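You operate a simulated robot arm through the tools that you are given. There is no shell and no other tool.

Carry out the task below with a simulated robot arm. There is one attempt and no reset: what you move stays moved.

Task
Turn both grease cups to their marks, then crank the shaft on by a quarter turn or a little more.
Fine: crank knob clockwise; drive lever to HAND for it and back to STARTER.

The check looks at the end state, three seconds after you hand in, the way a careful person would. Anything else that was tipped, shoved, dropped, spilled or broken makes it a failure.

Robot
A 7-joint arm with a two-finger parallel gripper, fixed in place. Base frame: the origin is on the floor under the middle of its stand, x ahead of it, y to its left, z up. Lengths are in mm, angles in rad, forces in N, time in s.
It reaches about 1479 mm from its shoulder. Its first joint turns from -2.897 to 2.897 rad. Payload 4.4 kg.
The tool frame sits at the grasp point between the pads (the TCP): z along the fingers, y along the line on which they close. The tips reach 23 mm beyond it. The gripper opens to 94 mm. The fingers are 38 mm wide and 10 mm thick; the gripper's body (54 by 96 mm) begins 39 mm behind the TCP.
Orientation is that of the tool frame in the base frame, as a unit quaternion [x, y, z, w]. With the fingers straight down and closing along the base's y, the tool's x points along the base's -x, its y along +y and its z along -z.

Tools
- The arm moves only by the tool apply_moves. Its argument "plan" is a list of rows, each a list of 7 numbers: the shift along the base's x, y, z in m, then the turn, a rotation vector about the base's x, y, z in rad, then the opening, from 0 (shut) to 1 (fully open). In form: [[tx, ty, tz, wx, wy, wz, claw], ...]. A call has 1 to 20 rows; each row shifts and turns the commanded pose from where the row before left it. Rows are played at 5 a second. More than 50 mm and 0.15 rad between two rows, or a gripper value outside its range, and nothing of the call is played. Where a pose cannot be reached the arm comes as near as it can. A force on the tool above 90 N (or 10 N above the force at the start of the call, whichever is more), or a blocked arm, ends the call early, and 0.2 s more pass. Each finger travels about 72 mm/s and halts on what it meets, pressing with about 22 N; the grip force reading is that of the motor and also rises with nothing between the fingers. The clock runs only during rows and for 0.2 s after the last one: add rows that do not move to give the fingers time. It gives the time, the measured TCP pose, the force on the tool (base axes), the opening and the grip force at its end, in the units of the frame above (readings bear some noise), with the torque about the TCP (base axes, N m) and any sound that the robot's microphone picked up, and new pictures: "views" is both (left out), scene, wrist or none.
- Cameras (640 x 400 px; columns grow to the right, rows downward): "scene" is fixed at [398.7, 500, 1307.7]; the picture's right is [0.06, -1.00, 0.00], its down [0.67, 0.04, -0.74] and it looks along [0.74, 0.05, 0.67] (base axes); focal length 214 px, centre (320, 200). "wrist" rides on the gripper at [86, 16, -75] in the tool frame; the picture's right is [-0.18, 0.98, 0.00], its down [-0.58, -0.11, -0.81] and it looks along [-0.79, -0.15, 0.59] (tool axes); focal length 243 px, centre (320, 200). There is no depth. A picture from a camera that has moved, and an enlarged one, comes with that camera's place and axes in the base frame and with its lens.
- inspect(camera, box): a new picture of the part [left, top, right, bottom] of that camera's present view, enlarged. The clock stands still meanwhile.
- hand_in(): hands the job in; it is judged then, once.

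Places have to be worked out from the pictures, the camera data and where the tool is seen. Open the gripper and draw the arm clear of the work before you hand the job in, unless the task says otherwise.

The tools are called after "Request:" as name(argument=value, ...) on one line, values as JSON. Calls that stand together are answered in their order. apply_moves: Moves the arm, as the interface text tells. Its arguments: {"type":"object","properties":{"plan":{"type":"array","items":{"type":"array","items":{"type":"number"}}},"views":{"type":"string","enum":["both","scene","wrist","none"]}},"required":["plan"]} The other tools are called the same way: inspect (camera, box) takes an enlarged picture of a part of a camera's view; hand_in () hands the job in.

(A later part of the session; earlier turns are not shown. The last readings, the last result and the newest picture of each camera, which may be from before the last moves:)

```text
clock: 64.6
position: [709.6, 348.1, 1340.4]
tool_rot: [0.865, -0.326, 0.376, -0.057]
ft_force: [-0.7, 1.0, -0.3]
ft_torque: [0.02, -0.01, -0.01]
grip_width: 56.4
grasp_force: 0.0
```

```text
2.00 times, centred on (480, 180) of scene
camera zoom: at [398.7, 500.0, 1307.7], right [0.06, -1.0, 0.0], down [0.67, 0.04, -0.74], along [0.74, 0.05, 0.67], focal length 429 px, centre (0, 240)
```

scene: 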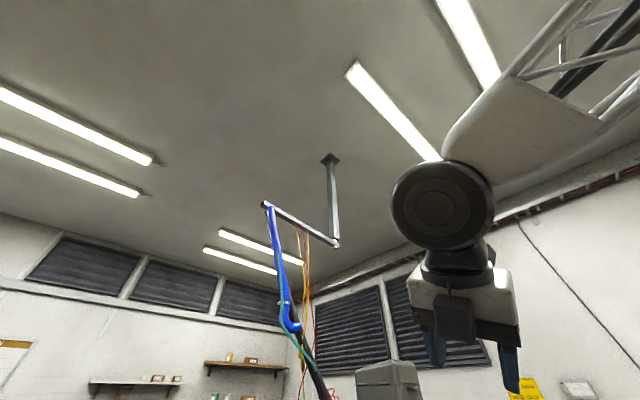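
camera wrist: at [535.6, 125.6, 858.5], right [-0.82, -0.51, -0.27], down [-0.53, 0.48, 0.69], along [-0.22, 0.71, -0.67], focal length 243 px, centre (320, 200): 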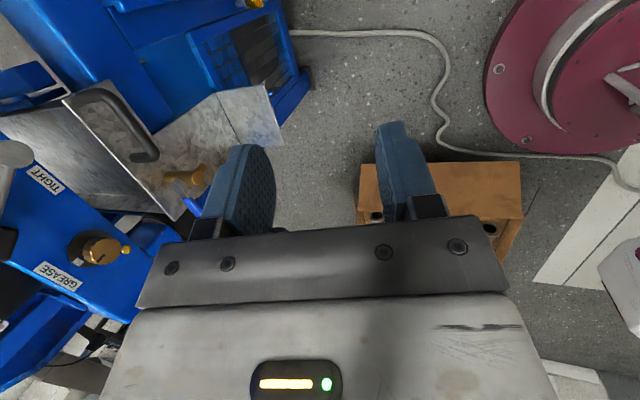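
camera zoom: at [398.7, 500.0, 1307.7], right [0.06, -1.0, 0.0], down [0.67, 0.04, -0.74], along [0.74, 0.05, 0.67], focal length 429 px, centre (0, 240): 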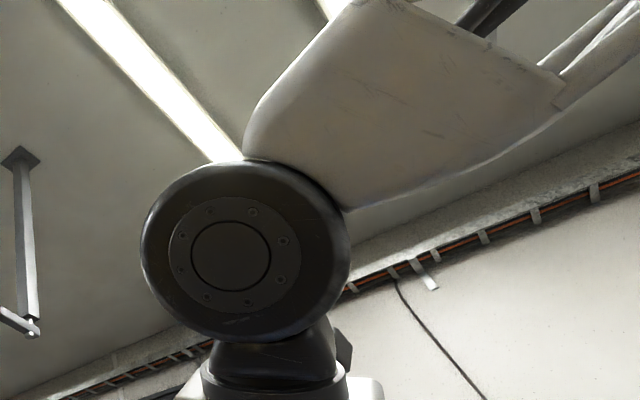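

The plain end still faces the camera with the tool now bending downward — the crossing worked. Continue a bit further about the same axis.

Request:
apply_moves(plan=[[-0.0165, -0.0184, -0.0095, -0.0614, 0.0963, -0.0796, 0.6], [-0.0188, -0.0175, -0.0067, -0.0614, 0.0963, -0.0796, 0.6], [-0.0207, -0.0162, -0.0036, -0.0614, 0.0963, -0.0796, 0.6]], views="scene")

```text
clock: 65.4
position: [652.9, 298.6, 1320.8]
tool_rot: [0.866, -0.397, 0.28, 0.115]
ft_force: [-0.5, 0.3, 0.2]
ft_torque: [-0.01, 0.0, -0.03]
grip_width: 56.2
grasp_force: 0.1
```

scene: 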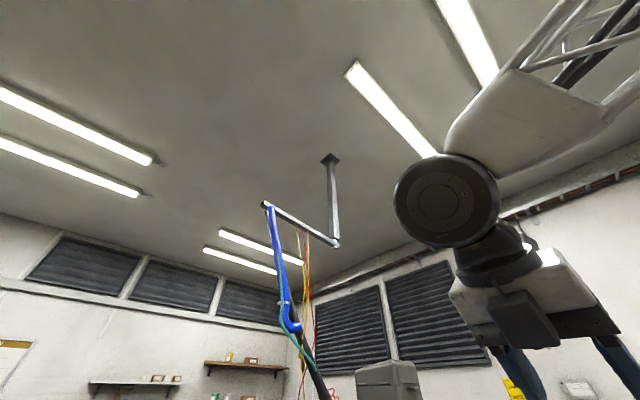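

Normal posture restored. Now rotating the tool to vertical.

Request:
apply_moves(plan=[[0, 0, 0, 0.0903, 0.0843, 0, 0.6], [0, 0, 0, 0.0903, 0.0843, 0, 0.6], [0, 0, 0, 0.0903, 0.0843, 0, 0.6], [0, 0, 0, 0.0903, 0.0843, 0, 0.6], [0, 0, 0, 0.0903, 0.0843, 0, 0.6]], views="wrist")

```text
clock: 66.6
position: [653.6, 297.5, 1322.6]
tool_rot: [0.91, -0.415, -0.001, -0.002]
ft_force: [0.0, -0.7, -0.3]
ft_torque: [0.01, 0.01, 0.0]
grip_width: 56.1
grasp_force: 0.1
camera wrist: at [697.9, 221.1, 1395.9], right [-0.86, -0.5, 0.0], down [-0.3, 0.51, 0.81], along [-0.41, 0.7, -0.59], focal length 243 px, centre (320, 200)
```

wrist: 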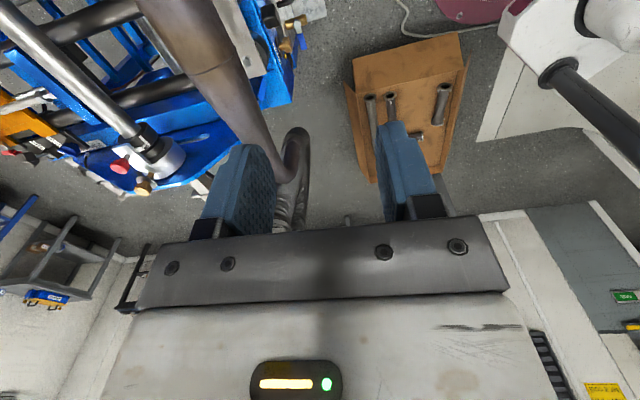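

Vertical with no limit. The bearing cup triangulates to ≈(824,775,1058). I'll travel at z≈1300 toward it while yawing so there's room for a clockwise turn.

Request:
apply_moves(plan=[[0.0136, 0.0433, -0.001, 0, 0, 0.068, 0.6], [0.0136, 0.0433, -0.001, 0, 0, 0.068, 0.6], [0.0136, 0.0433, -0.001, 0, 0, 0.068, 0.6], [0.0136, 0.0433, -0.001, 0, 0, 0.068, 0.6], [0.0136, 0.0433, -0.001, 0, 0, 0.068, 0.6], [0.0136, 0.0433, -0.001, 0, 0, 0.068, 0.6], [0.0136, 0.0433, -0.001, 0, 0, 0.068, 0.6]], views="both")

```text
clock: 68.2
position: [748.8, 599.9, 1318.4]
tool_rot: [0.982, -0.189, 0.0, -0.002]
ft_force: [-0.9, -0.6, 0.6]
ft_torque: [0.02, -0.02, -0.03]
grip_width: 56.0
grasp_force: 0.1
camera wrist: at [823.2, 552.4, 1392.5], right [-0.54, -0.84, 0.0], down [-0.5, 0.31, 0.81], along [-0.68, 0.43, -0.59], focal length 243 px, centre (320, 200)
```

scene: 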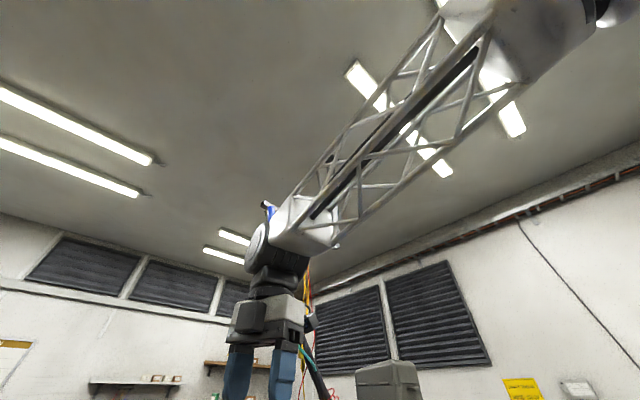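
wrist: 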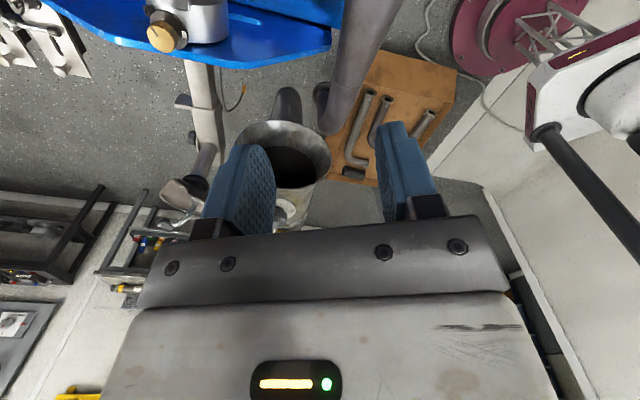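

Arm posture is healthy. Cup is at ≈(825,776,1058); funnel rim is >100 mm away. Moving directly above it at z≈1200.

Request:
apply_moves(plan=[[0.0152, 0.0352, -0.01, 0, 0, 0, 0.6], [0.0152, 0.0352, -0.02, 0, 0, 0, 0.6], [0.0152, 0.0352, -0.028, 0, 0, 0, 0.6], [0.0152, 0.0352, -0.03, 0, 0, 0, 0.6], [0.0152, 0.0352, -0.03, 0, 0, 0, 0.6]], views="wrist")

Request:
inspect(camera="wrist", box=[220, 20, 420, 160])

```text
clock: 69.4
position: [823.6, 776.6, 1199.1]
tool_rot: [0.982, -0.189, 0.0, -0.002]
ft_force: [-0.3, -0.5, 1.2]
ft_torque: [-0.01, 0.0, -0.01]
grip_width: 56.5
grasp_force: 0.1
camera wrist: at [896.8, 729.7, 1272.9], right [-0.54, -0.84, 0.0], down [-0.5, 0.31, 0.81], along [-0.68, 0.43, -0.59], focal length 243 px, centre (320, 200)
```

wrist: 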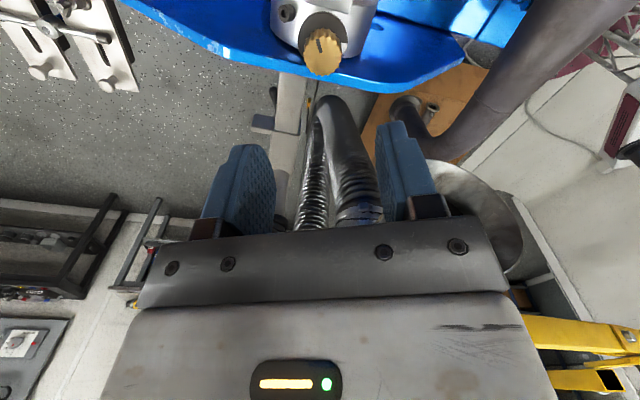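

```text
2.86 times, centred on (320, 90) of wrist
camera zoom: at [896.8, 729.7, 1272.9], right [-0.54, -0.84, 0.0], down [-0.5, 0.31, 0.81], along [-0.68, 0.43, -0.59], focal length 693 px, centre (320, 514)
```

zoom: 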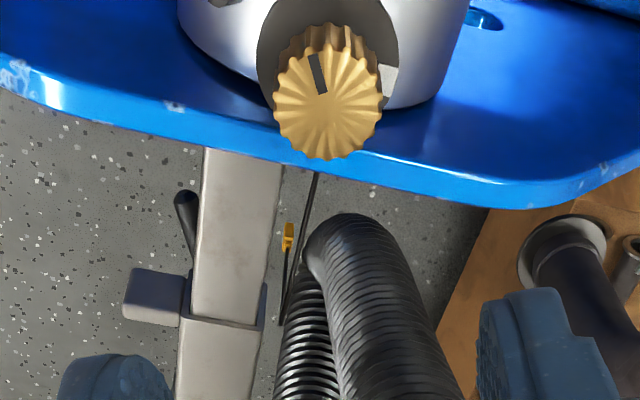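

Cup is 127 mm below along the tool axis, ~2 mm off sideways. Pointer is at −7°, mark at ≈+111° (clockwise from tool x), so ≈119° clockwise is needed. Descending 80 mm first.

Request:
apply_moves(plan=[[-0.0006, -0.0009, -0.02, 0, 0, 0, 0.6], [-0.0006, -0.0009, -0.02, 0, 0, 0, 0.6], [0, 0, -0.02, 0, 0, 0, 0.6], [0, 0, -0.02, 0, 0, 0, 0.6]], views="wrist")

Request:
inspect(camera="wrist", box=[220, 60, 420, 200])

```text
clock: 70.4
position: [823.8, 773.0, 1118.9]
tool_rot: [0.982, -0.19, -0.001, -0.002]
ft_force: [0.5, -0.2, 1.6]
ft_torque: [0.0, 0.01, 0.01]
grip_width: 56.5
grasp_force: 0.2
camera wrist: at [898.1, 725.9, 1192.2], right [-0.54, -0.84, 0.0], down [-0.5, 0.31, 0.81], along [-0.68, 0.43, -0.59], focal length 243 px, centre (320, 200)
```

wrist: 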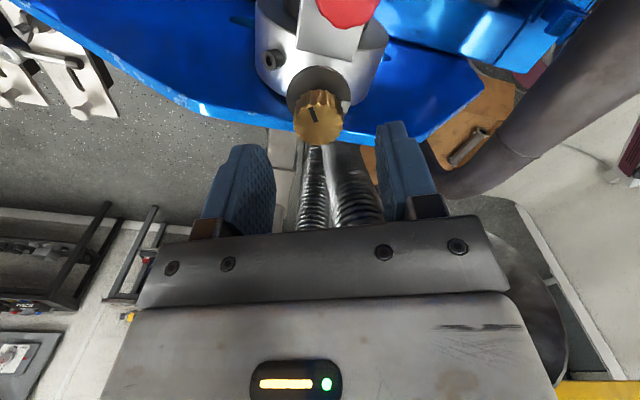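

```text
2.86 times, centred on (320, 130) of wrist
camera zoom: at [898.1, 725.9, 1192.2], right [-0.54, -0.84, 0.0], down [-0.5, 0.31, 0.81], along [-0.68, 0.43, -0.59], focal length 693 px, centre (320, 400)
```

zoom: 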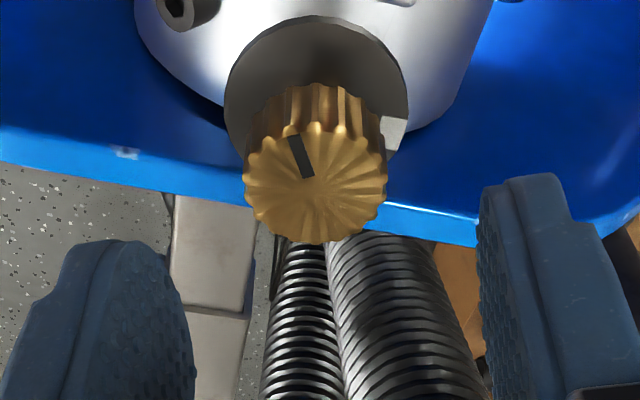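

Cap top is about 40 mm below. Descend 25 mm more and re-measure.

Request:
apply_moves(plan=[[0, 0, -0.0125, 0, 0, 0, 0.6], [0, 0, -0.0125, 0, 0, 0, 0.6]], views="wrist")

Request:
inspect(camera="wrist", box=[220, 80, 420, 220])

```text
clock: 71.0
position: [823.2, 774.7, 1093.0]
tool_rot: [0.982, -0.189, 0.0, -0.002]
ft_force: [0.2, -0.3, 0.0]
ft_torque: [-0.02, 0.02, 0.0]
grip_width: 56.4
grasp_force: 0.1
camera wrist: at [897.8, 726.2, 1166.7], right [-0.54, -0.84, 0.0], down [-0.5, 0.31, 0.81], along [-0.68, 0.43, -0.59], focal length 243 px, centre (320, 200)
```

wrist: 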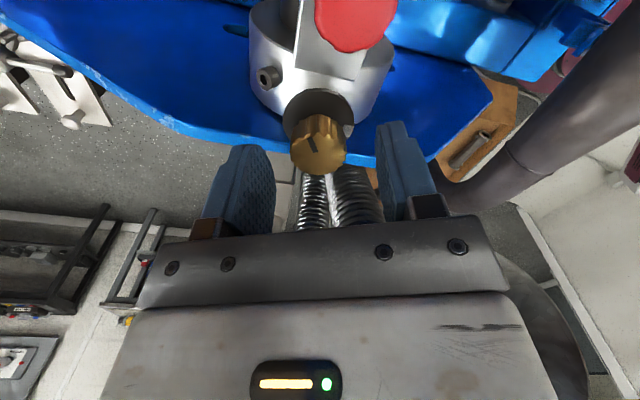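

```text
2.86 times, centred on (320, 150) of wrist
camera zoom: at [897.8, 726.2, 1166.7], right [-0.54, -0.84, 0.0], down [-0.5, 0.31, 0.81], along [-0.68, 0.43, -0.59], focal length 693 px, centre (320, 343)
```

zoom: 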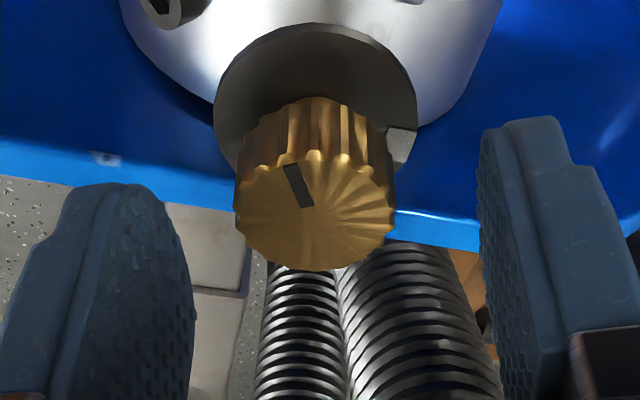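

Centred within ~2 mm, cap top ≈1076. Lower 13 mm with a 1.5 mm correction and close.

Request:
apply_moves(plan=[[0.0014, -0.0006, -0.007, 0, 0, 0, 0.6], [0, 0, -0.006, 0, 0, 0, 0.6], [0, 0, 0, 0, 0, 0, 0.2], [0, 0, 0, 0, 0, 0, 0.2], [0, 0, 0, 0, 0, 0, 0.2]], views="wrist")

Request:
inspect(camera="wrist", box=[240, 110, 400, 230])

```text
clock: 72.2
position: [824.8, 773.2, 1079.8]
tool_rot: [0.982, -0.19, 0.0, -0.002]
ft_force: [8.3, 23.5, -1.0]
ft_torque: [0.37, -0.33, -0.02]
grip_width: 29.5
grasp_force: 12.4
camera wrist: at [899.1, 726.2, 1153.4], right [-0.54, -0.84, 0.0], down [-0.5, 0.31, 0.81], along [-0.68, 0.43, -0.59], focal length 243 px, centre (320, 200)
```

wrist: 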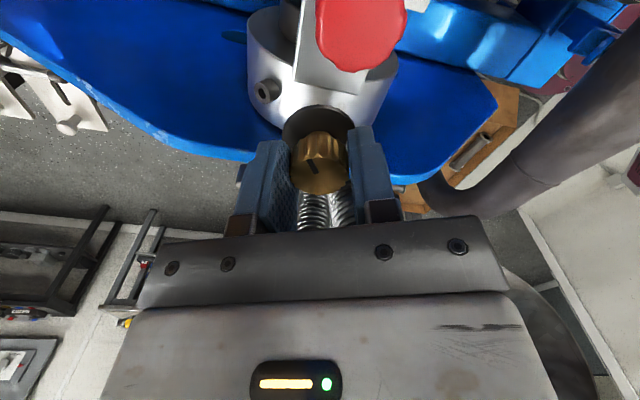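

```text
3.33 times, centred on (320, 170) of wrist
camera zoom: at [899.1, 726.2, 1153.4], right [-0.54, -0.84, 0.0], down [-0.5, 0.31, 0.81], along [-0.68, 0.43, -0.59], focal length 809 px, centre (320, 300)
```

zoom: 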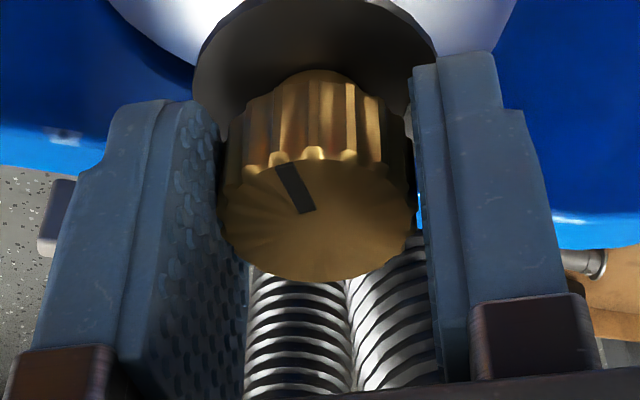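

Only one finger bears firmly (side force 25 N); I'll shift ~1 mm toward that finger to centre the grip.

Request:
apply_moves(plan=[[0.0005, 0.0012, 0, 0, 0, 0, 0.2], [0, 0, 0, 0, 0, 0, 0.2]], views="none")

```text
clock: 72.8
position: [824.3, 775.1, 1080.4]
tool_rot: [0.982, -0.188, -0.001, -0.001]
ft_force: [-9.7, -4.3, 1.9]
ft_torque: [-0.21, 0.27, 0.0]
grip_width: 28.2
grasp_force: 44.5
```

Firm grip now. Turn clockwise (about −z) 1.95 rad, then check.

Request:
apply_moves(plan=[[0, 0, 0, 0, 0, -0.15, 0.2], [0, 0, 0, 0, 0, -0.15, 0.2], [0, 0, 0, 0, 0, -0.15, 0.2], [0, 0, 0, 0, 0, -0.15, 0.2], [0, 0, 0, 0, 0, -0.15, 0.2], [0, 0, 0, 0, 0, -0.15, 0.2], [0, 0, 0, 0, 0, -0.15, 0.2], [0, 0, 0, 0, 0, -0.15, 0.2], [0, 0, 0, 0, 0, -0.15, 0.2], [0, 0, 0, 0, 0, -0.15, 0.2], [0, 0, 0, 0, 0, -0.15, 0.2], [0, 0, 0, 0, 0, -0.15, 0.2], [0, 0, 0, 0, 0, -0.15, 0.2]], views="wrist")

Request:
inspect(camera="wrist", box=[240, 90, 400, 210])

```text
clock: 75.6
position: [824.2, 776.3, 1080.9]
tool_rot: [-0.395, 0.919, -0.001, 0.001]
ft_force: [-11.6, 43.1, -3.4]
ft_torque: [1.33, -0.2, -0.07]
grip_width: 28.5
grasp_force: 45.0
camera wrist: at [752.9, 724.5, 1153.4], right [-0.59, 0.81, 0.0], down [0.48, 0.35, 0.81], along [0.66, 0.47, -0.59], focal length 243 px, centre (320, 200)
```

wrist: 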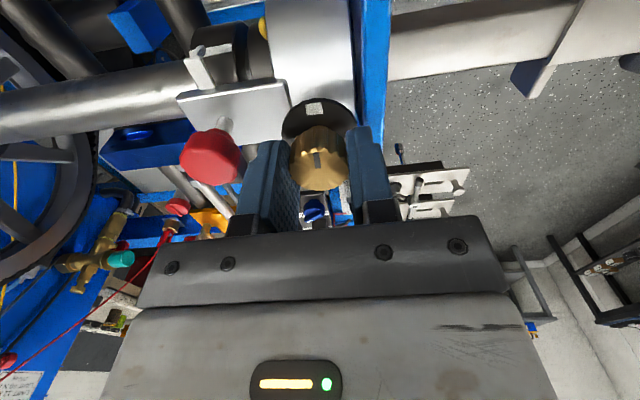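

```text
3.33 times, centred on (320, 150) of wrist
camera zoom: at [752.9, 724.5, 1153.4], right [-0.59, 0.81, 0.0], down [0.48, 0.35, 0.81], along [0.66, 0.47, -0.59], focal length 809 px, centre (320, 367)
```

zoom: 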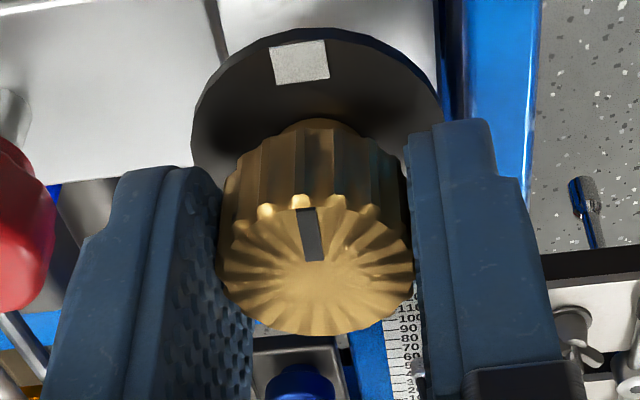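

Pointer and mark now coincide (≈+0.6° vs ≈+1°). Release and rise to inspect.

Request:
apply_moves(plan=[[0, 0, 0, 0, 0, 0, 0.6], [0, 0, 0, 0, 0, 0, 0.6], [0, 0, 0.02, 0, 0, 0, 0.6], [0, 0, 0.03, 0, 0, 0, 0.6], [0, 0, 0.03, 0, 0, 0, 0.6]], views="wrist")

Request:
inspect(camera="wrist", box=[250, 30, 410, 150])

```text
clock: 76.8
position: [823.2, 775.3, 1158.2]
tool_rot: [-0.394, 0.919, -0.002, 0.0]
ft_force: [1.2, 0.2, -0.2]
ft_torque: [0.03, 0.01, 0.0]
grip_width: 56.5
grasp_force: 0.0
camera wrist: at [752.6, 723.5, 1232.4], right [-0.59, 0.81, 0.0], down [0.48, 0.35, 0.81], along [0.65, 0.47, -0.59], focal length 243 px, centre (320, 200)
```

wrist: 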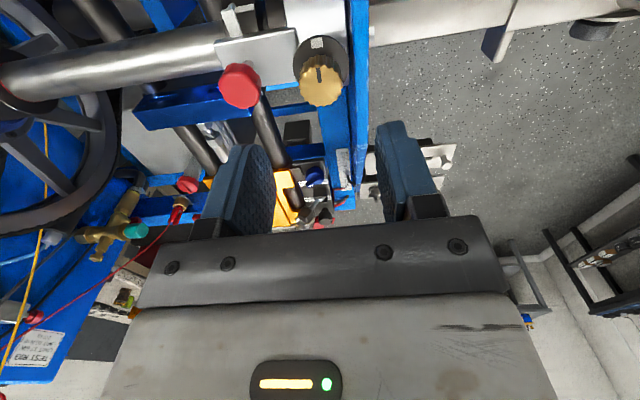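

```text
3.33 times, centred on (330, 90) of wrist
camera zoom: at [752.6, 723.5, 1232.4], right [-0.59, 0.81, 0.0], down [0.48, 0.35, 0.81], along [0.65, 0.47, -0.59], focal length 809 px, centre (287, 567)
```

zoom: 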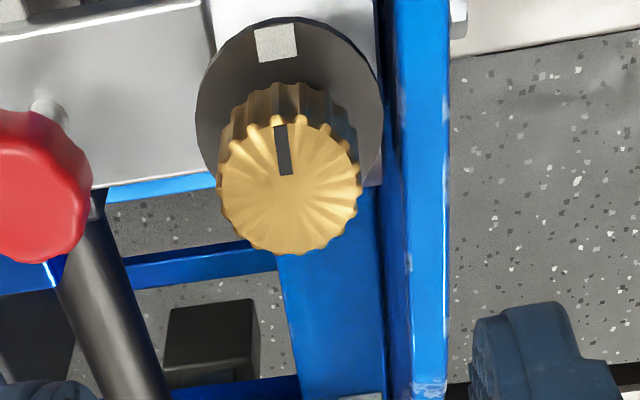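

Pointer and mark look aligned after release. Let me check the bearing for a grease bead as with cup 1.

Request:
inspect(camera="wrist", box=[190, 0, 390, 120])

```text
3.20 times, centred on (290, 60) of wrist
camera zoom: at [752.6, 723.5, 1232.4], right [-0.59, 0.81, 0.0], down [0.48, 0.35, 0.81], along [0.65, 0.47, -0.59], focal length 776 px, centre (416, 648)
```

zoom: 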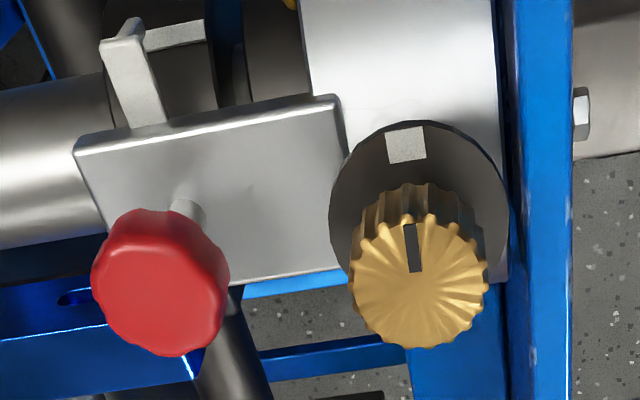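

Yes, a bead of grease shows beside the bearing housing. Both cups are done. Next I'll carry the hand, vertical, at z≈1350 to the right (toward y≈0), yawing to prepare a wrist-safe approach to the rail's CRANK/lever end.

Request:
apply_moves(plan=[[0, 0, 0.048, 0, 0, 0, 0.6], [0, 0, 0.048, 0, 0, 0, 0.6], [0, 0, 0.048, 0, 0, 0, 0.6], [0, 0, 0.048, 0, 0, 0, 0.6], [0, -0.048, 0, 0, 0, -0.117, 0.6], [0, -0.048, 0, 0, 0, -0.117, 0.6], [0, -0.048, 0, 0, 0, -0.117, 0.6], [0, -0.048, 0, 0, 0, -0.117, 0.6], [0, -0.048, 0, 0, 0, -0.117, 0.6], [0, -0.048, 0, 0, 0, -0.117, 0.6]], views="both")

```text
clock: 79.0
position: [825.6, 488.4, 1348.2]
tool_rot: [-0.055, 0.998, -0.003, 0.001]
ft_force: [0.3, -0.2, 0.1]
ft_torque: [0.0, 0.02, 0.03]
grip_width: 56.6
grasp_force: 0.0
camera wrist: at [739.1, 494.2, 1422.1], right [0.08, 1.0, 0.0], down [0.59, -0.04, 0.81], along [0.8, -0.06, -0.59], focal length 243 px, centre (320, 200)
```

scene: 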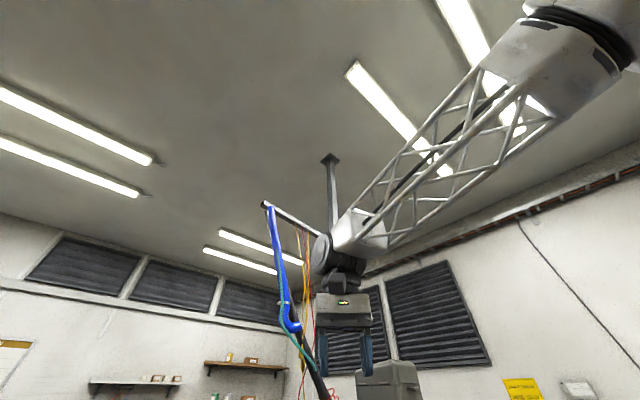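
wrist: 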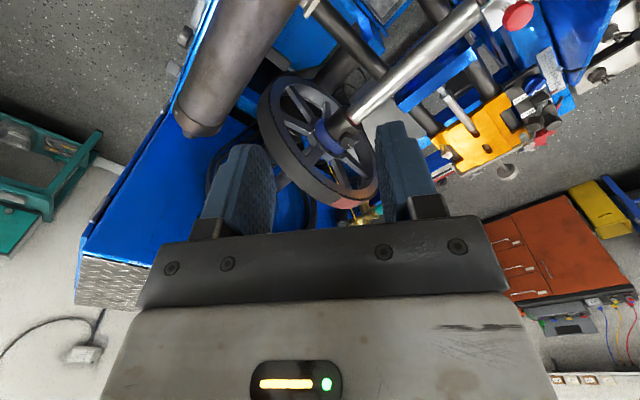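

Posture is healthy. Continue to y≈10 with more yaw.

Request:
apply_moves(plan=[[0.0025, -0.048, 0, 0, 0, -0.1157, 0.6], [0.0025, -0.048, 0, 0, 0, -0.1157, 0.6], [0.0025, -0.048, 0, 0, 0, -0.1157, 0.6], [0.0025, -0.048, 0, 0, 0, -0.1157, 0.6], [0.0025, -0.048, 0, 0, 0, -0.1157, 0.6], [0.0025, -0.048, 0, 0, 0, -0.1157, 0.6], [0.0025, -0.048, 0, 0, 0, -0.1157, 0.6], [0.0025, -0.048, 0, 0, 0, -0.1157, 0.6], [0.0025, -0.048, 0, 0, 0, -0.1157, 0.6], [0.0025, -0.048, 0, 0, 0, -0.1157, 0.6]], views="both")

```text
clock: 81.2
position: [850.0, 5.9, 1350.7]
tool_rot: [0.501, 0.866, -0.003, 0.0]
ft_force: [0.1, -0.7, 0.2]
ft_torque: [0.05, 0.01, 0.04]
grip_width: 56.4
grasp_force: 0.0
camera wrist: at [819.9, 90.4, 1424.7], right [0.94, 0.33, 0.0], down [0.2, -0.56, 0.81], along [0.27, -0.76, -0.59], focal length 243 px, centre (320, 200)
```

scene: 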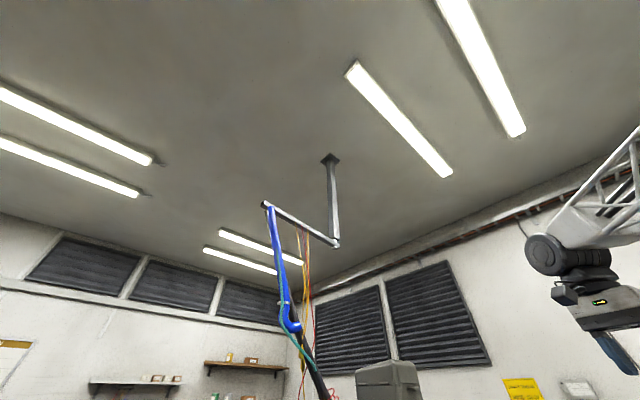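
wrist: 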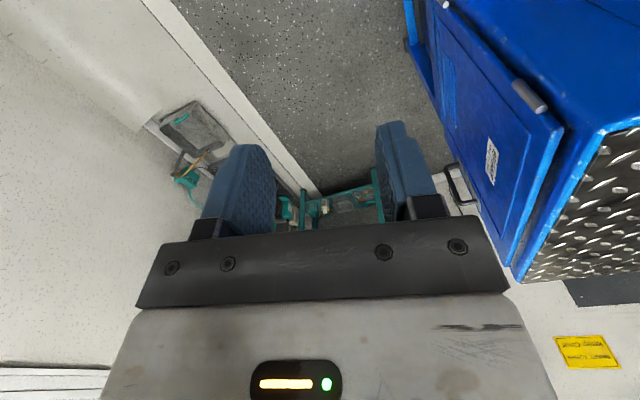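

All reachable so far. Now pitch the fingers up to horizontal toward azimuth 43° (passing left of the forearm), staying high.

Request:
apply_moves(plan=[[-0.003, 0.005, 0.005, 0.0974, -0.1044, 0, 0.6], [-0.003, 0.005, 0.005, 0.0974, -0.1044, 0, 0.6], [-0.003, 0.005, 0.005, 0.0974, -0.1044, 0, 0.6], [-0.003, 0.005, 0.005, 0.0974, -0.1044, 0, 0.6], [-0.003, 0.005, 0.005, 0.0974, -0.1044, 0, 0.6], [-0.003, 0.005, 0.005, 0.0974, -0.1044, 0, 0.6]], views="scene")

```text
clock: 82.6
position: [831.4, 37.2, 1381.0]
tool_rot: [0.455, 0.788, 0.397, 0.121]
ft_force: [0.1, -0.5, 0.0]
ft_torque: [0.05, 0.05, -0.01]
grip_width: 56.3
grasp_force: 0.1
```

scene: 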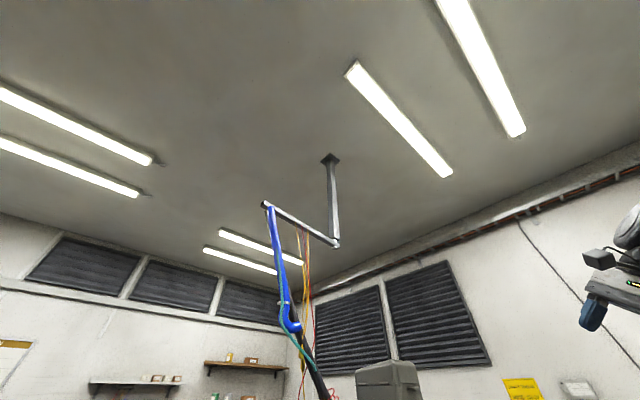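

Fine so far. Finish the pitch to horizontal.

Request:
apply_moves(plan=[[-0.003, 0.005, 0, 0.0974, -0.1044, 0, 0.6], [-0.003, 0.005, 0, 0.0974, -0.1044, 0, 0.6], [-0.003, 0.005, 0, 0.0974, -0.1044, 0, 0.6], [-0.003, 0.005, 0, 0.0974, -0.1044, 0, 0.6], [-0.003, 0.005, 0, 0.0974, -0.1044, 0, 0.6]], views="wrist")

```text
clock: 83.8
position: [816.0, 62.0, 1381.9]
tool_rot: [0.353, 0.613, 0.676, 0.208]
ft_force: [0.4, 0.3, 0.1]
ft_torque: [0.01, 0.01, 0.0]
grip_width: 56.3
grasp_force: 0.1
camera wrist: at [707.6, 69.7, 1416.7], right [0.27, -0.29, 0.92], down [-0.22, -0.95, -0.24], along [0.94, -0.14, -0.32], focal length 243 px, centre (320, 200)
```

wrist: 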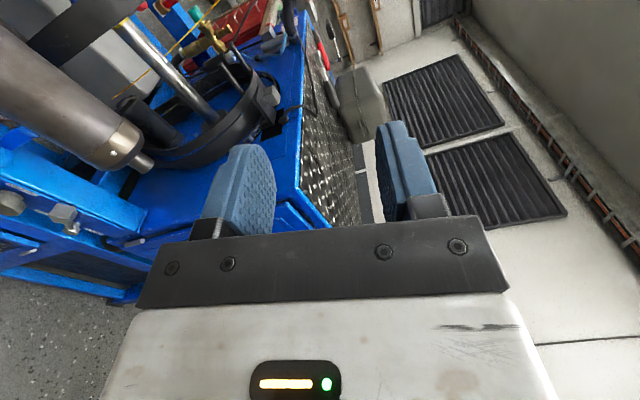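

Horizontal reached without limits. Roll +77° so the camera is on top.

Request:
apply_moves(plan=[[0, 0, 0, 0.1093, 0.1018, 0, 0.6], [0, 0, 0, 0.1093, 0.1018, 0, 0.6], [0, 0, 0, 0.1093, 0.1018, 0, 0.6], [0, 0, 0, 0.1093, 0.1018, 0, 0.6], [0, 0, 0, 0.1093, 0.1018, 0, 0.6], [0, 0, 0, 0.1093, 0.1018, 0, 0.6], [0, 0, 0, 0.1093, 0.1018, 0, 0.6], [0, 0, 0, 0.1093, 0.1018, 0, 0.6], [0, 0, 0, 0.1093, 0.1018, 0, 0.6]], views="wrist")

Request:
inspect(camera="wrist", box=[160, 0, 560, 250])

```text
clock: 85.8
position: [815.9, 61.6, 1381.8]
tool_rot: [0.658, 0.26, 0.657, -0.261]
ft_force: [1.3, -0.4, 0.0]
ft_torque: [-0.01, -0.01, -0.02]
grip_width: 56.5
grasp_force: 0.0
camera wrist: at [773.6, -0.8, 1467.1], right [0.67, -0.72, -0.19], down [-0.66, -0.47, -0.58], along [0.33, 0.51, -0.79], focal length 243 px, centre (320, 200)
```

wrist: 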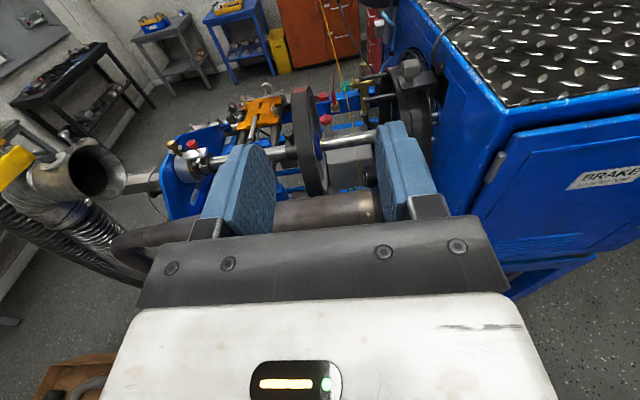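

```text
1.60 times, centred on (360, 125) of wrist
camera zoom: at [773.6, -0.8, 1467.1], right [0.67, -0.72, -0.19], down [-0.66, -0.47, -0.58], along [0.33, 0.51, -0.79], focal length 388 px, centre (256, 320)
```

zoom: 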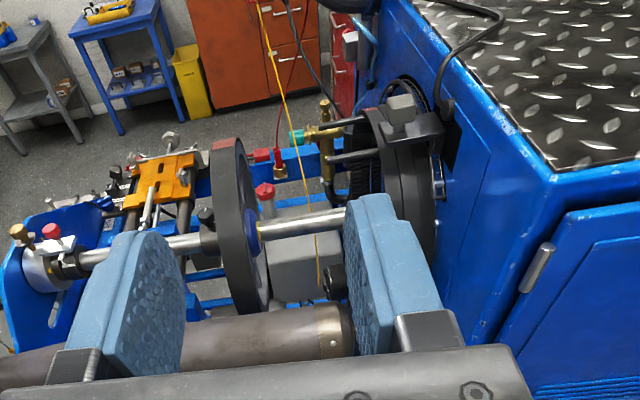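

Excellent: posture good, and the view is clear (wheel's red rim mark is at the top for reference). Descend in front of the rail, 150 mm off the panel.

Request:
apply_moves(plan=[[0, 0, -0.048, 0, 0, 0, 0.6], [0, 0, -0.048, 0, 0, 0, 0.6], [0, 0, -0.048, 0, 0, 0, 0.6], [0, 0, -0.048, 0, 0, 0, 0.6], [0, 0, -0.048, 0, 0, 0, 0.6], [0, 0, -0.048, 0, 0, 0, 0.6]], views="wrist")

```text
clock: 87.2
position: [816.8, 62.3, 1093.3]
tool_rot: [0.657, 0.262, 0.658, -0.259]
ft_force: [0.4, 0.1, -0.7]
ft_torque: [-0.03, 0.04, 0.01]
grip_width: 56.2
grasp_force: 0.1
camera wrist: at [774.5, 0.0, 1179.0], right [0.67, -0.72, -0.18], down [-0.66, -0.47, -0.58], along [0.33, 0.51, -0.79], focal length 243 px, centre (320, 200)
```

wrist: 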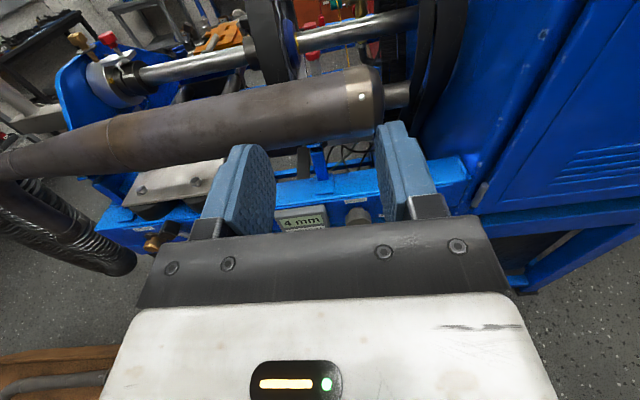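

Clear. Continue down to about z=870.

Request:
apply_moves(plan=[[0, 0, -0.045, 0, 0, 0, 0.6], [0, 0, -0.045, 0, 0, 0, 0.6], [0, 0, -0.045, 0, 0, 0, 0.6], [0, 0, -0.045, 0, 0, 0, 0.6], [0, 0, -0.045, 0, 0, 0, 0.6]], views="wrist")

Request:
inspect(camera="wrist", box=[200, 20, 520, 220])

```text
clock: 88.4
position: [817.0, 57.1, 865.5]
tool_rot: [0.657, 0.261, 0.658, -0.26]
ft_force: [1.4, 0.1, -0.1]
ft_torque: [-0.06, 0.03, 0.01]
grip_width: 56.4
grasp_force: 0.0
camera wrist: at [773.0, -5.1, 951.9], right [0.67, -0.72, -0.18], down [-0.66, -0.47, -0.58], along [0.33, 0.51, -0.79], focal length 243 px, centre (320, 200)
```

wrist: 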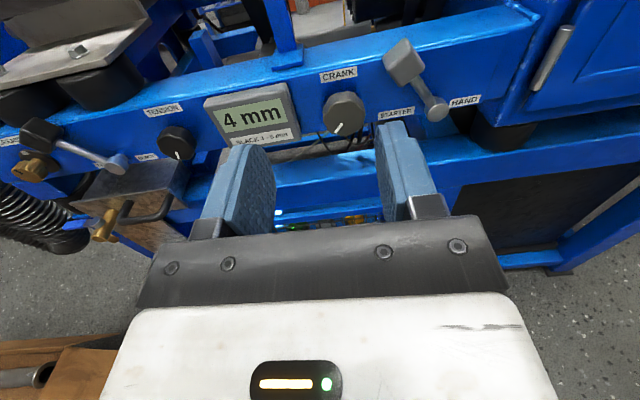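

```text
2.00 times, centred on (360, 120) of wrist
camera zoom: at [773.0, -5.1, 951.9], right [0.67, -0.72, -0.18], down [-0.66, -0.47, -0.58], along [0.33, 0.51, -0.79], focal length 485 px, centre (240, 360)
```

zoom: 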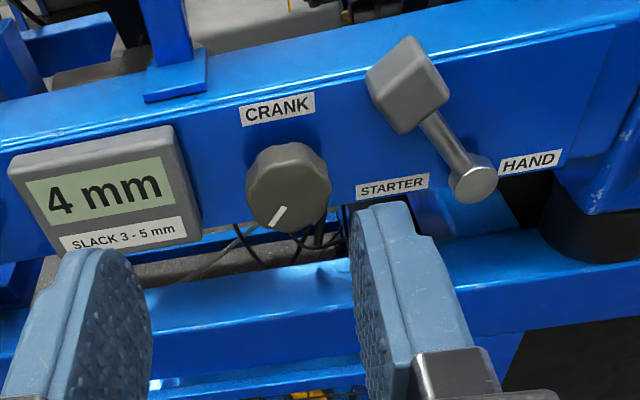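

Clear view of CRANK and the drive lever (leaning ~35° left, toward STARTER). I'll shift 90 mm right along the rail for a second view to triangulate the lever.

Request:
apply_moves(plan=[[0.0204, -0.022, 0, 0, 0, 0, 0.7], [0.0204, -0.022, 0, 0, 0, 0, 0.7], [0.0204, -0.022, 0, 0, 0, 0, 0.7]], views="wrist")

Request:
inspect(camera="wrist", box=[200, 20, 520, 220])

```text
clock: 89.2
position: [877.4, -5.7, 868.6]
tool_rot: [0.657, 0.261, 0.657, -0.261]
ft_force: [0.1, 0.1, -0.3]
ft_torque: [0.0, 0.01, -0.01]
grip_width: 65.6
grasp_force: 0.1
camera wrist: at [834.6, -68.1, 954.0], right [0.67, -0.72, -0.18], down [-0.66, -0.47, -0.58], along [0.33, 0.51, -0.79], focal length 243 px, centre (320, 200)
```

wrist: 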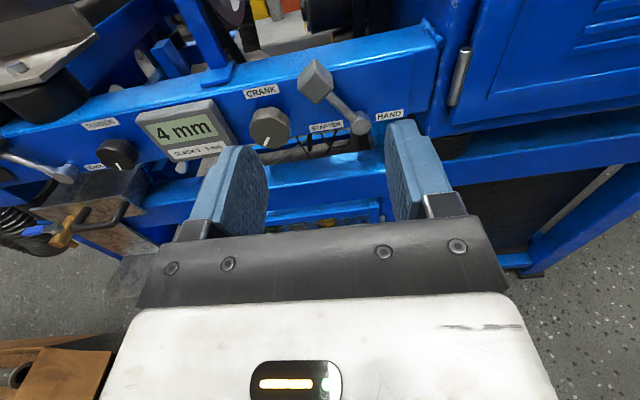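

```text
2.00 times, centred on (360, 120) of wrist
camera zoom: at [834.6, -68.1, 954.0], right [0.67, -0.72, -0.18], down [-0.66, -0.47, -0.58], along [0.33, 0.51, -0.79], focal length 485 px, centre (240, 360)
```

zoom: 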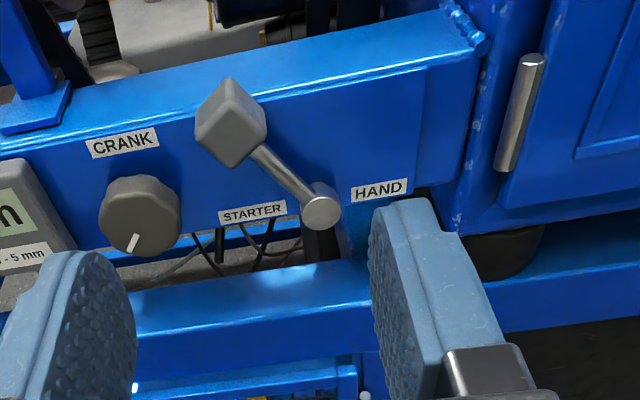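

Triangulated: lever pivot ≈(1026,93,766), block centre ≈(993,121,829), lever 34° left of vertical, arm 76 mm; panel face at n≈825, crank face ≈(941,158,790). I'll move to ~70 mm in front of the block, rolled −34° to match the lever.

Request:
apply_moves(plan=[[0.0069, 0.0109, -0.01, -0.1079, -0.1016, 0, 0.53], [0.0069, 0.0109, -0.01, -0.1079, -0.1016, 0, 0.53], [0.0069, 0.0109, -0.01, -0.1079, -0.1016, 0, 0.53], [0.0069, 0.0109, -0.01, -0.1079, -0.1016, 0, 0.53]], views="wrist")

Request:
inspect(camera="wrist", box=[200, 20, 480, 200])

```text
clock: 90.2
position: [904.8, 39.3, 828.2]
tool_rot: [0.552, 0.441, 0.705, -0.055]
ft_force: [-0.1, 1.0, -0.3]
ft_torque: [0.01, 0.0, -0.03]
grip_width: 49.9
grasp_force: 0.0
camera wrist: at [827.4, 13.8, 907.8], right [0.63, -0.67, 0.4], down [-0.43, -0.72, -0.54], along [0.65, 0.17, -0.74], focal length 243 px, centre (320, 200)
```

wrist: 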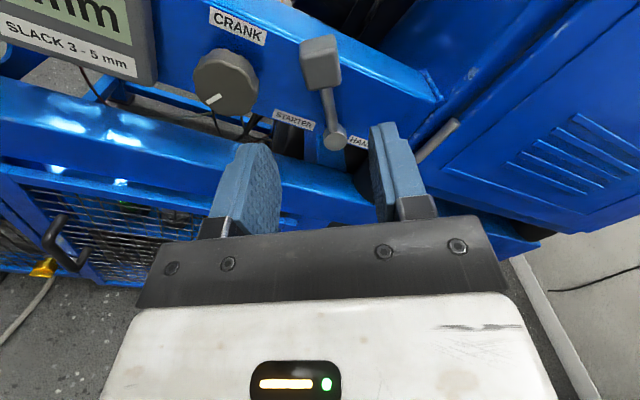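

```text
2.22 times, centred on (340, 110) of wrist
camera zoom: at [827.4, 13.8, 907.8], right [0.63, -0.67, 0.4], down [-0.43, -0.72, -0.54], along [0.65, 0.17, -0.74], focal length 539 px, centre (276, 400)
```

zoom: 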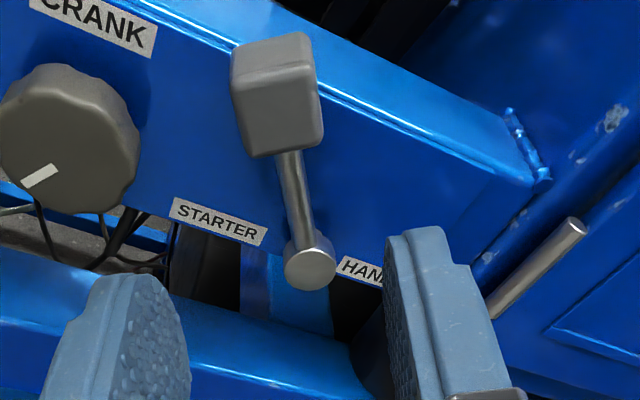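

Aligned with the block (on the tool axis, ~118 mm ahead). Advance 60 mm and check clearances to the CRANK knob.

Request:
apply_moves(plan=[[0.01456, 0.0137, 0, 0, 0, 0, 0.53], [0.01456, 0.0137, 0, 0, 0, 0, 0.53], [0.01456, 0.0137, 0, 0, 0, 0, 0.53]], views="wrist")

Request:
inspect(camera="wrist", box=[200, 60, 440, 220])

```text
clock: 91.0
position: [949.0, 81.7, 828.1]
tool_rot: [0.553, 0.441, 0.705, -0.056]
ft_force: [-0.2, 0.0, 0.1]
ft_torque: [-0.01, 0.0, 0.0]
grip_width: 49.7
grasp_force: 0.0
camera wrist: at [871.1, 55.8, 908.9], right [0.63, -0.67, 0.4], down [-0.43, -0.72, -0.54], along [0.65, 0.17, -0.74], focal length 243 px, centre (320, 200)
```

wrist: 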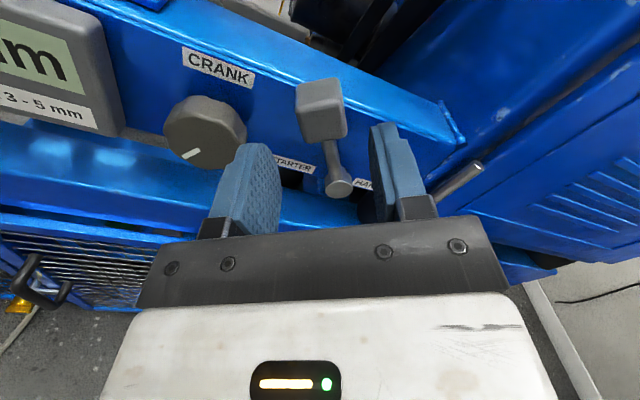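

```text
2.50 times, centred on (320, 140) of wrist
camera zoom: at [871.1, 55.8, 908.9], right [0.63, -0.67, 0.4], down [-0.43, -0.72, -0.54], along [0.65, 0.17, -0.74], focal length 606 px, centre (320, 350)
```

zoom: 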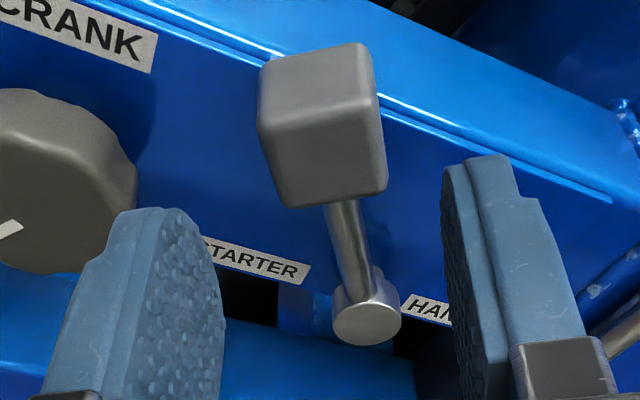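

Block front face is ~43 mm ahead and ~2 mm right of centre. Advance 40 mm with a 2 mm right correction, then close gently on the block.

Request:
apply_moves(plan=[[0.0151, 0.0131, 0.0006, 0, 0, 0, 0.53], [0.0151, 0.0131, 0.0006, 0, 0, 0, 0.53], [0, 0, 0, 0, 0, 0, 0.53]], views="wrist")

Request:
inspect(camera="wrist", box=[200, 80, 440, 230])

```text
clock: 91.8
position: [980.0, 107.3, 829.3]
tool_rot: [0.552, 0.441, 0.705, -0.057]
ft_force: [0.0, -0.3, 0.5]
ft_torque: [-0.01, 0.02, -0.01]
grip_width: 49.8
grasp_force: 0.0
camera wrist: at [901.8, 81.6, 910.2], right [0.63, -0.67, 0.4], down [-0.43, -0.72, -0.54], along [0.65, 0.17, -0.74], focal length 243 px, centre (320, 200)
```

wrist: 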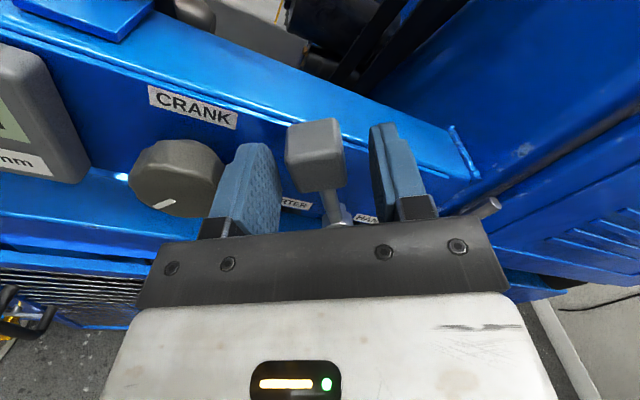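

```text
2.67 times, centred on (320, 155) of wrist
camera zoom: at [901.8, 81.6, 910.2], right [0.63, -0.67, 0.4], down [-0.43, -0.72, -0.54], along [0.65, 0.17, -0.74], focal length 647 px, centre (320, 320)
```

zoom: 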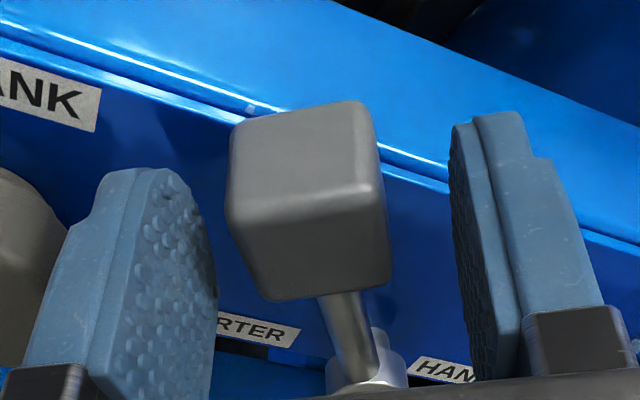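

Block is between the fingers, about 2 mm left of centre. Correct and close on it.

Request:
apply_moves(plan=[[-0.0011, 0.0012, -0.0011, 0, 0, 0, 0.53], [0, 0, 0, 0, 0, 0, 0.2], [0, 0, 0, 0, 0, 0, 0.2], [0, 0, 0, 0, 0, 0, 0.2]], views="wrist")

```text
clock: 92.8
position: [978.1, 108.0, 829.7]
tool_rot: [0.553, 0.441, 0.705, -0.056]
ft_force: [14.0, -9.1, 2.0]
ft_torque: [-1.12, -0.42, 0.4]
grip_width: 28.9
grasp_force: 45.0
camera wrist: at [900.9, 82.1, 909.3], right [0.63, -0.67, 0.4], down [-0.43, -0.72, -0.54], along [0.65, 0.17, -0.74], focal length 243 px, centre (320, 200)
```

wrist: 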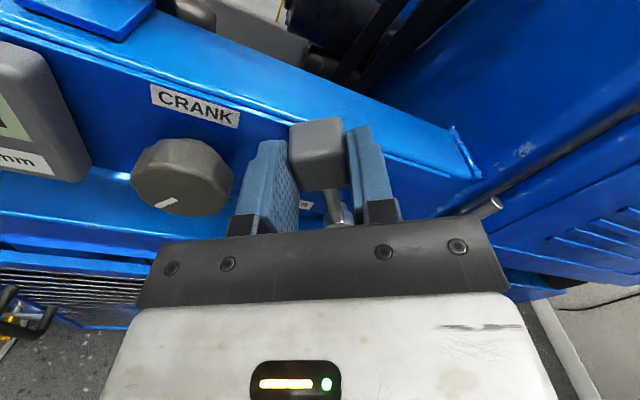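

Gripped block (28.9 mm). I'll loosen to a close cage (~33 mm) and swing along the arc about the pivot toward HAND, half-way first.

Request:
apply_moves(plan=[[0, 0, 0, 0, 0, 0, 0.35], [0.0069, -0.0073, 0.0058, 0.109, 0.1026, 0, 0.35], [0.0073, -0.0078, 0.0042, 0.109, 0.1026, 0, 0.35], [0.0077, -0.0082, 0.0025, 0.109, 0.1026, 0, 0.35], [0.0079, -0.0084, 0.0009, 0.109, 0.1026, 0, 0.35]], views="wrist")

Request:
inspect(camera="wrist", box=[200, 80, 440, 230])

```text
clock: 94.0
position: [1008.8, 76.9, 840.2]
tool_rot: [0.659, 0.258, 0.656, -0.263]
ft_force: [-0.6, 1.3, 0.6]
ft_torque: [0.01, 0.0, -0.01]
grip_width: 33.2
grasp_force: 0.1
camera wrist: at [966.1, 13.0, 926.5], right [0.67, -0.72, -0.19], down [-0.67, -0.47, -0.58], along [0.32, 0.52, -0.79], focal length 243 px, centre (320, 200)
```

wrist: 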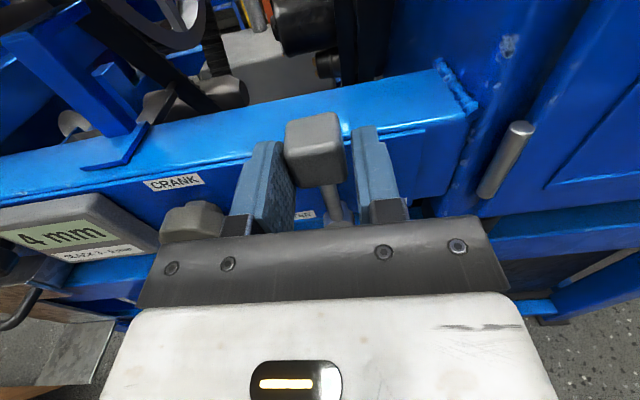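

```text
2.67 times, centred on (320, 155) of wrist
camera zoom: at [966.1, 13.0, 926.5], right [0.67, -0.72, -0.19], down [-0.67, -0.47, -0.58], along [0.32, 0.52, -0.79], focal length 647 px, centre (320, 320)
```

zoom: 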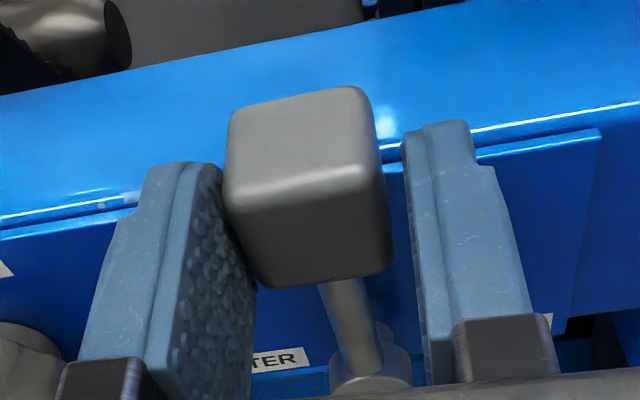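

The lever moves freely to vertical. Continue the second half.

Request:
apply_moves(plan=[[0.0079, -0.0084, -0.0009, 0.109, 0.1026, 0, 0.35], [0.0077, -0.0082, -0.0025, 0.109, 0.1026, 0, 0.35], [0.0073, -0.0078, -0.0042, 0.109, 0.1026, 0, 0.35], [0.0069, -0.0073, -0.0058, 0.109, 0.1026, 0, 0.35]], views="wrist")

Request:
inspect(camera="wrist", box=[200, 80, 440, 230])

```text
clock: 95.0
position: [1039.4, 44.8, 828.3]
tool_rot: [0.706, 0.051, 0.549, -0.445]
ft_force: [0.6, 0.3, 0.0]
ft_torque: [-0.01, 0.06, -0.01]
grip_width: 32.6
grasp_force: 0.1
camera wrist: at [1027.1, -51.5, 889.0], right [0.48, -0.51, -0.71], down [-0.88, -0.25, -0.41], along [0.04, 0.82, -0.57], focal length 243 px, centre (320, 200)
```

wrist: 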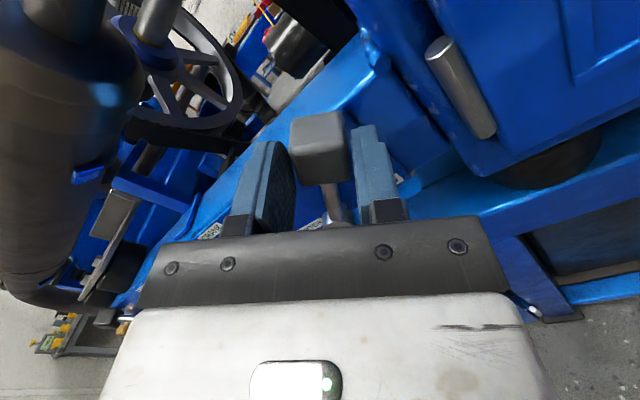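

```text
2.67 times, centred on (320, 155) of wrist
camera zoom: at [1027.1, -51.5, 889.0], right [0.48, -0.51, -0.71], down [-0.88, -0.25, -0.41], along [0.04, 0.82, -0.57], focal length 647 px, centre (320, 320)
```

zoom: 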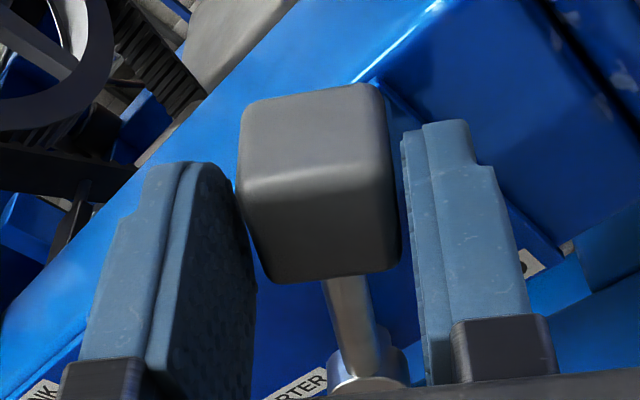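

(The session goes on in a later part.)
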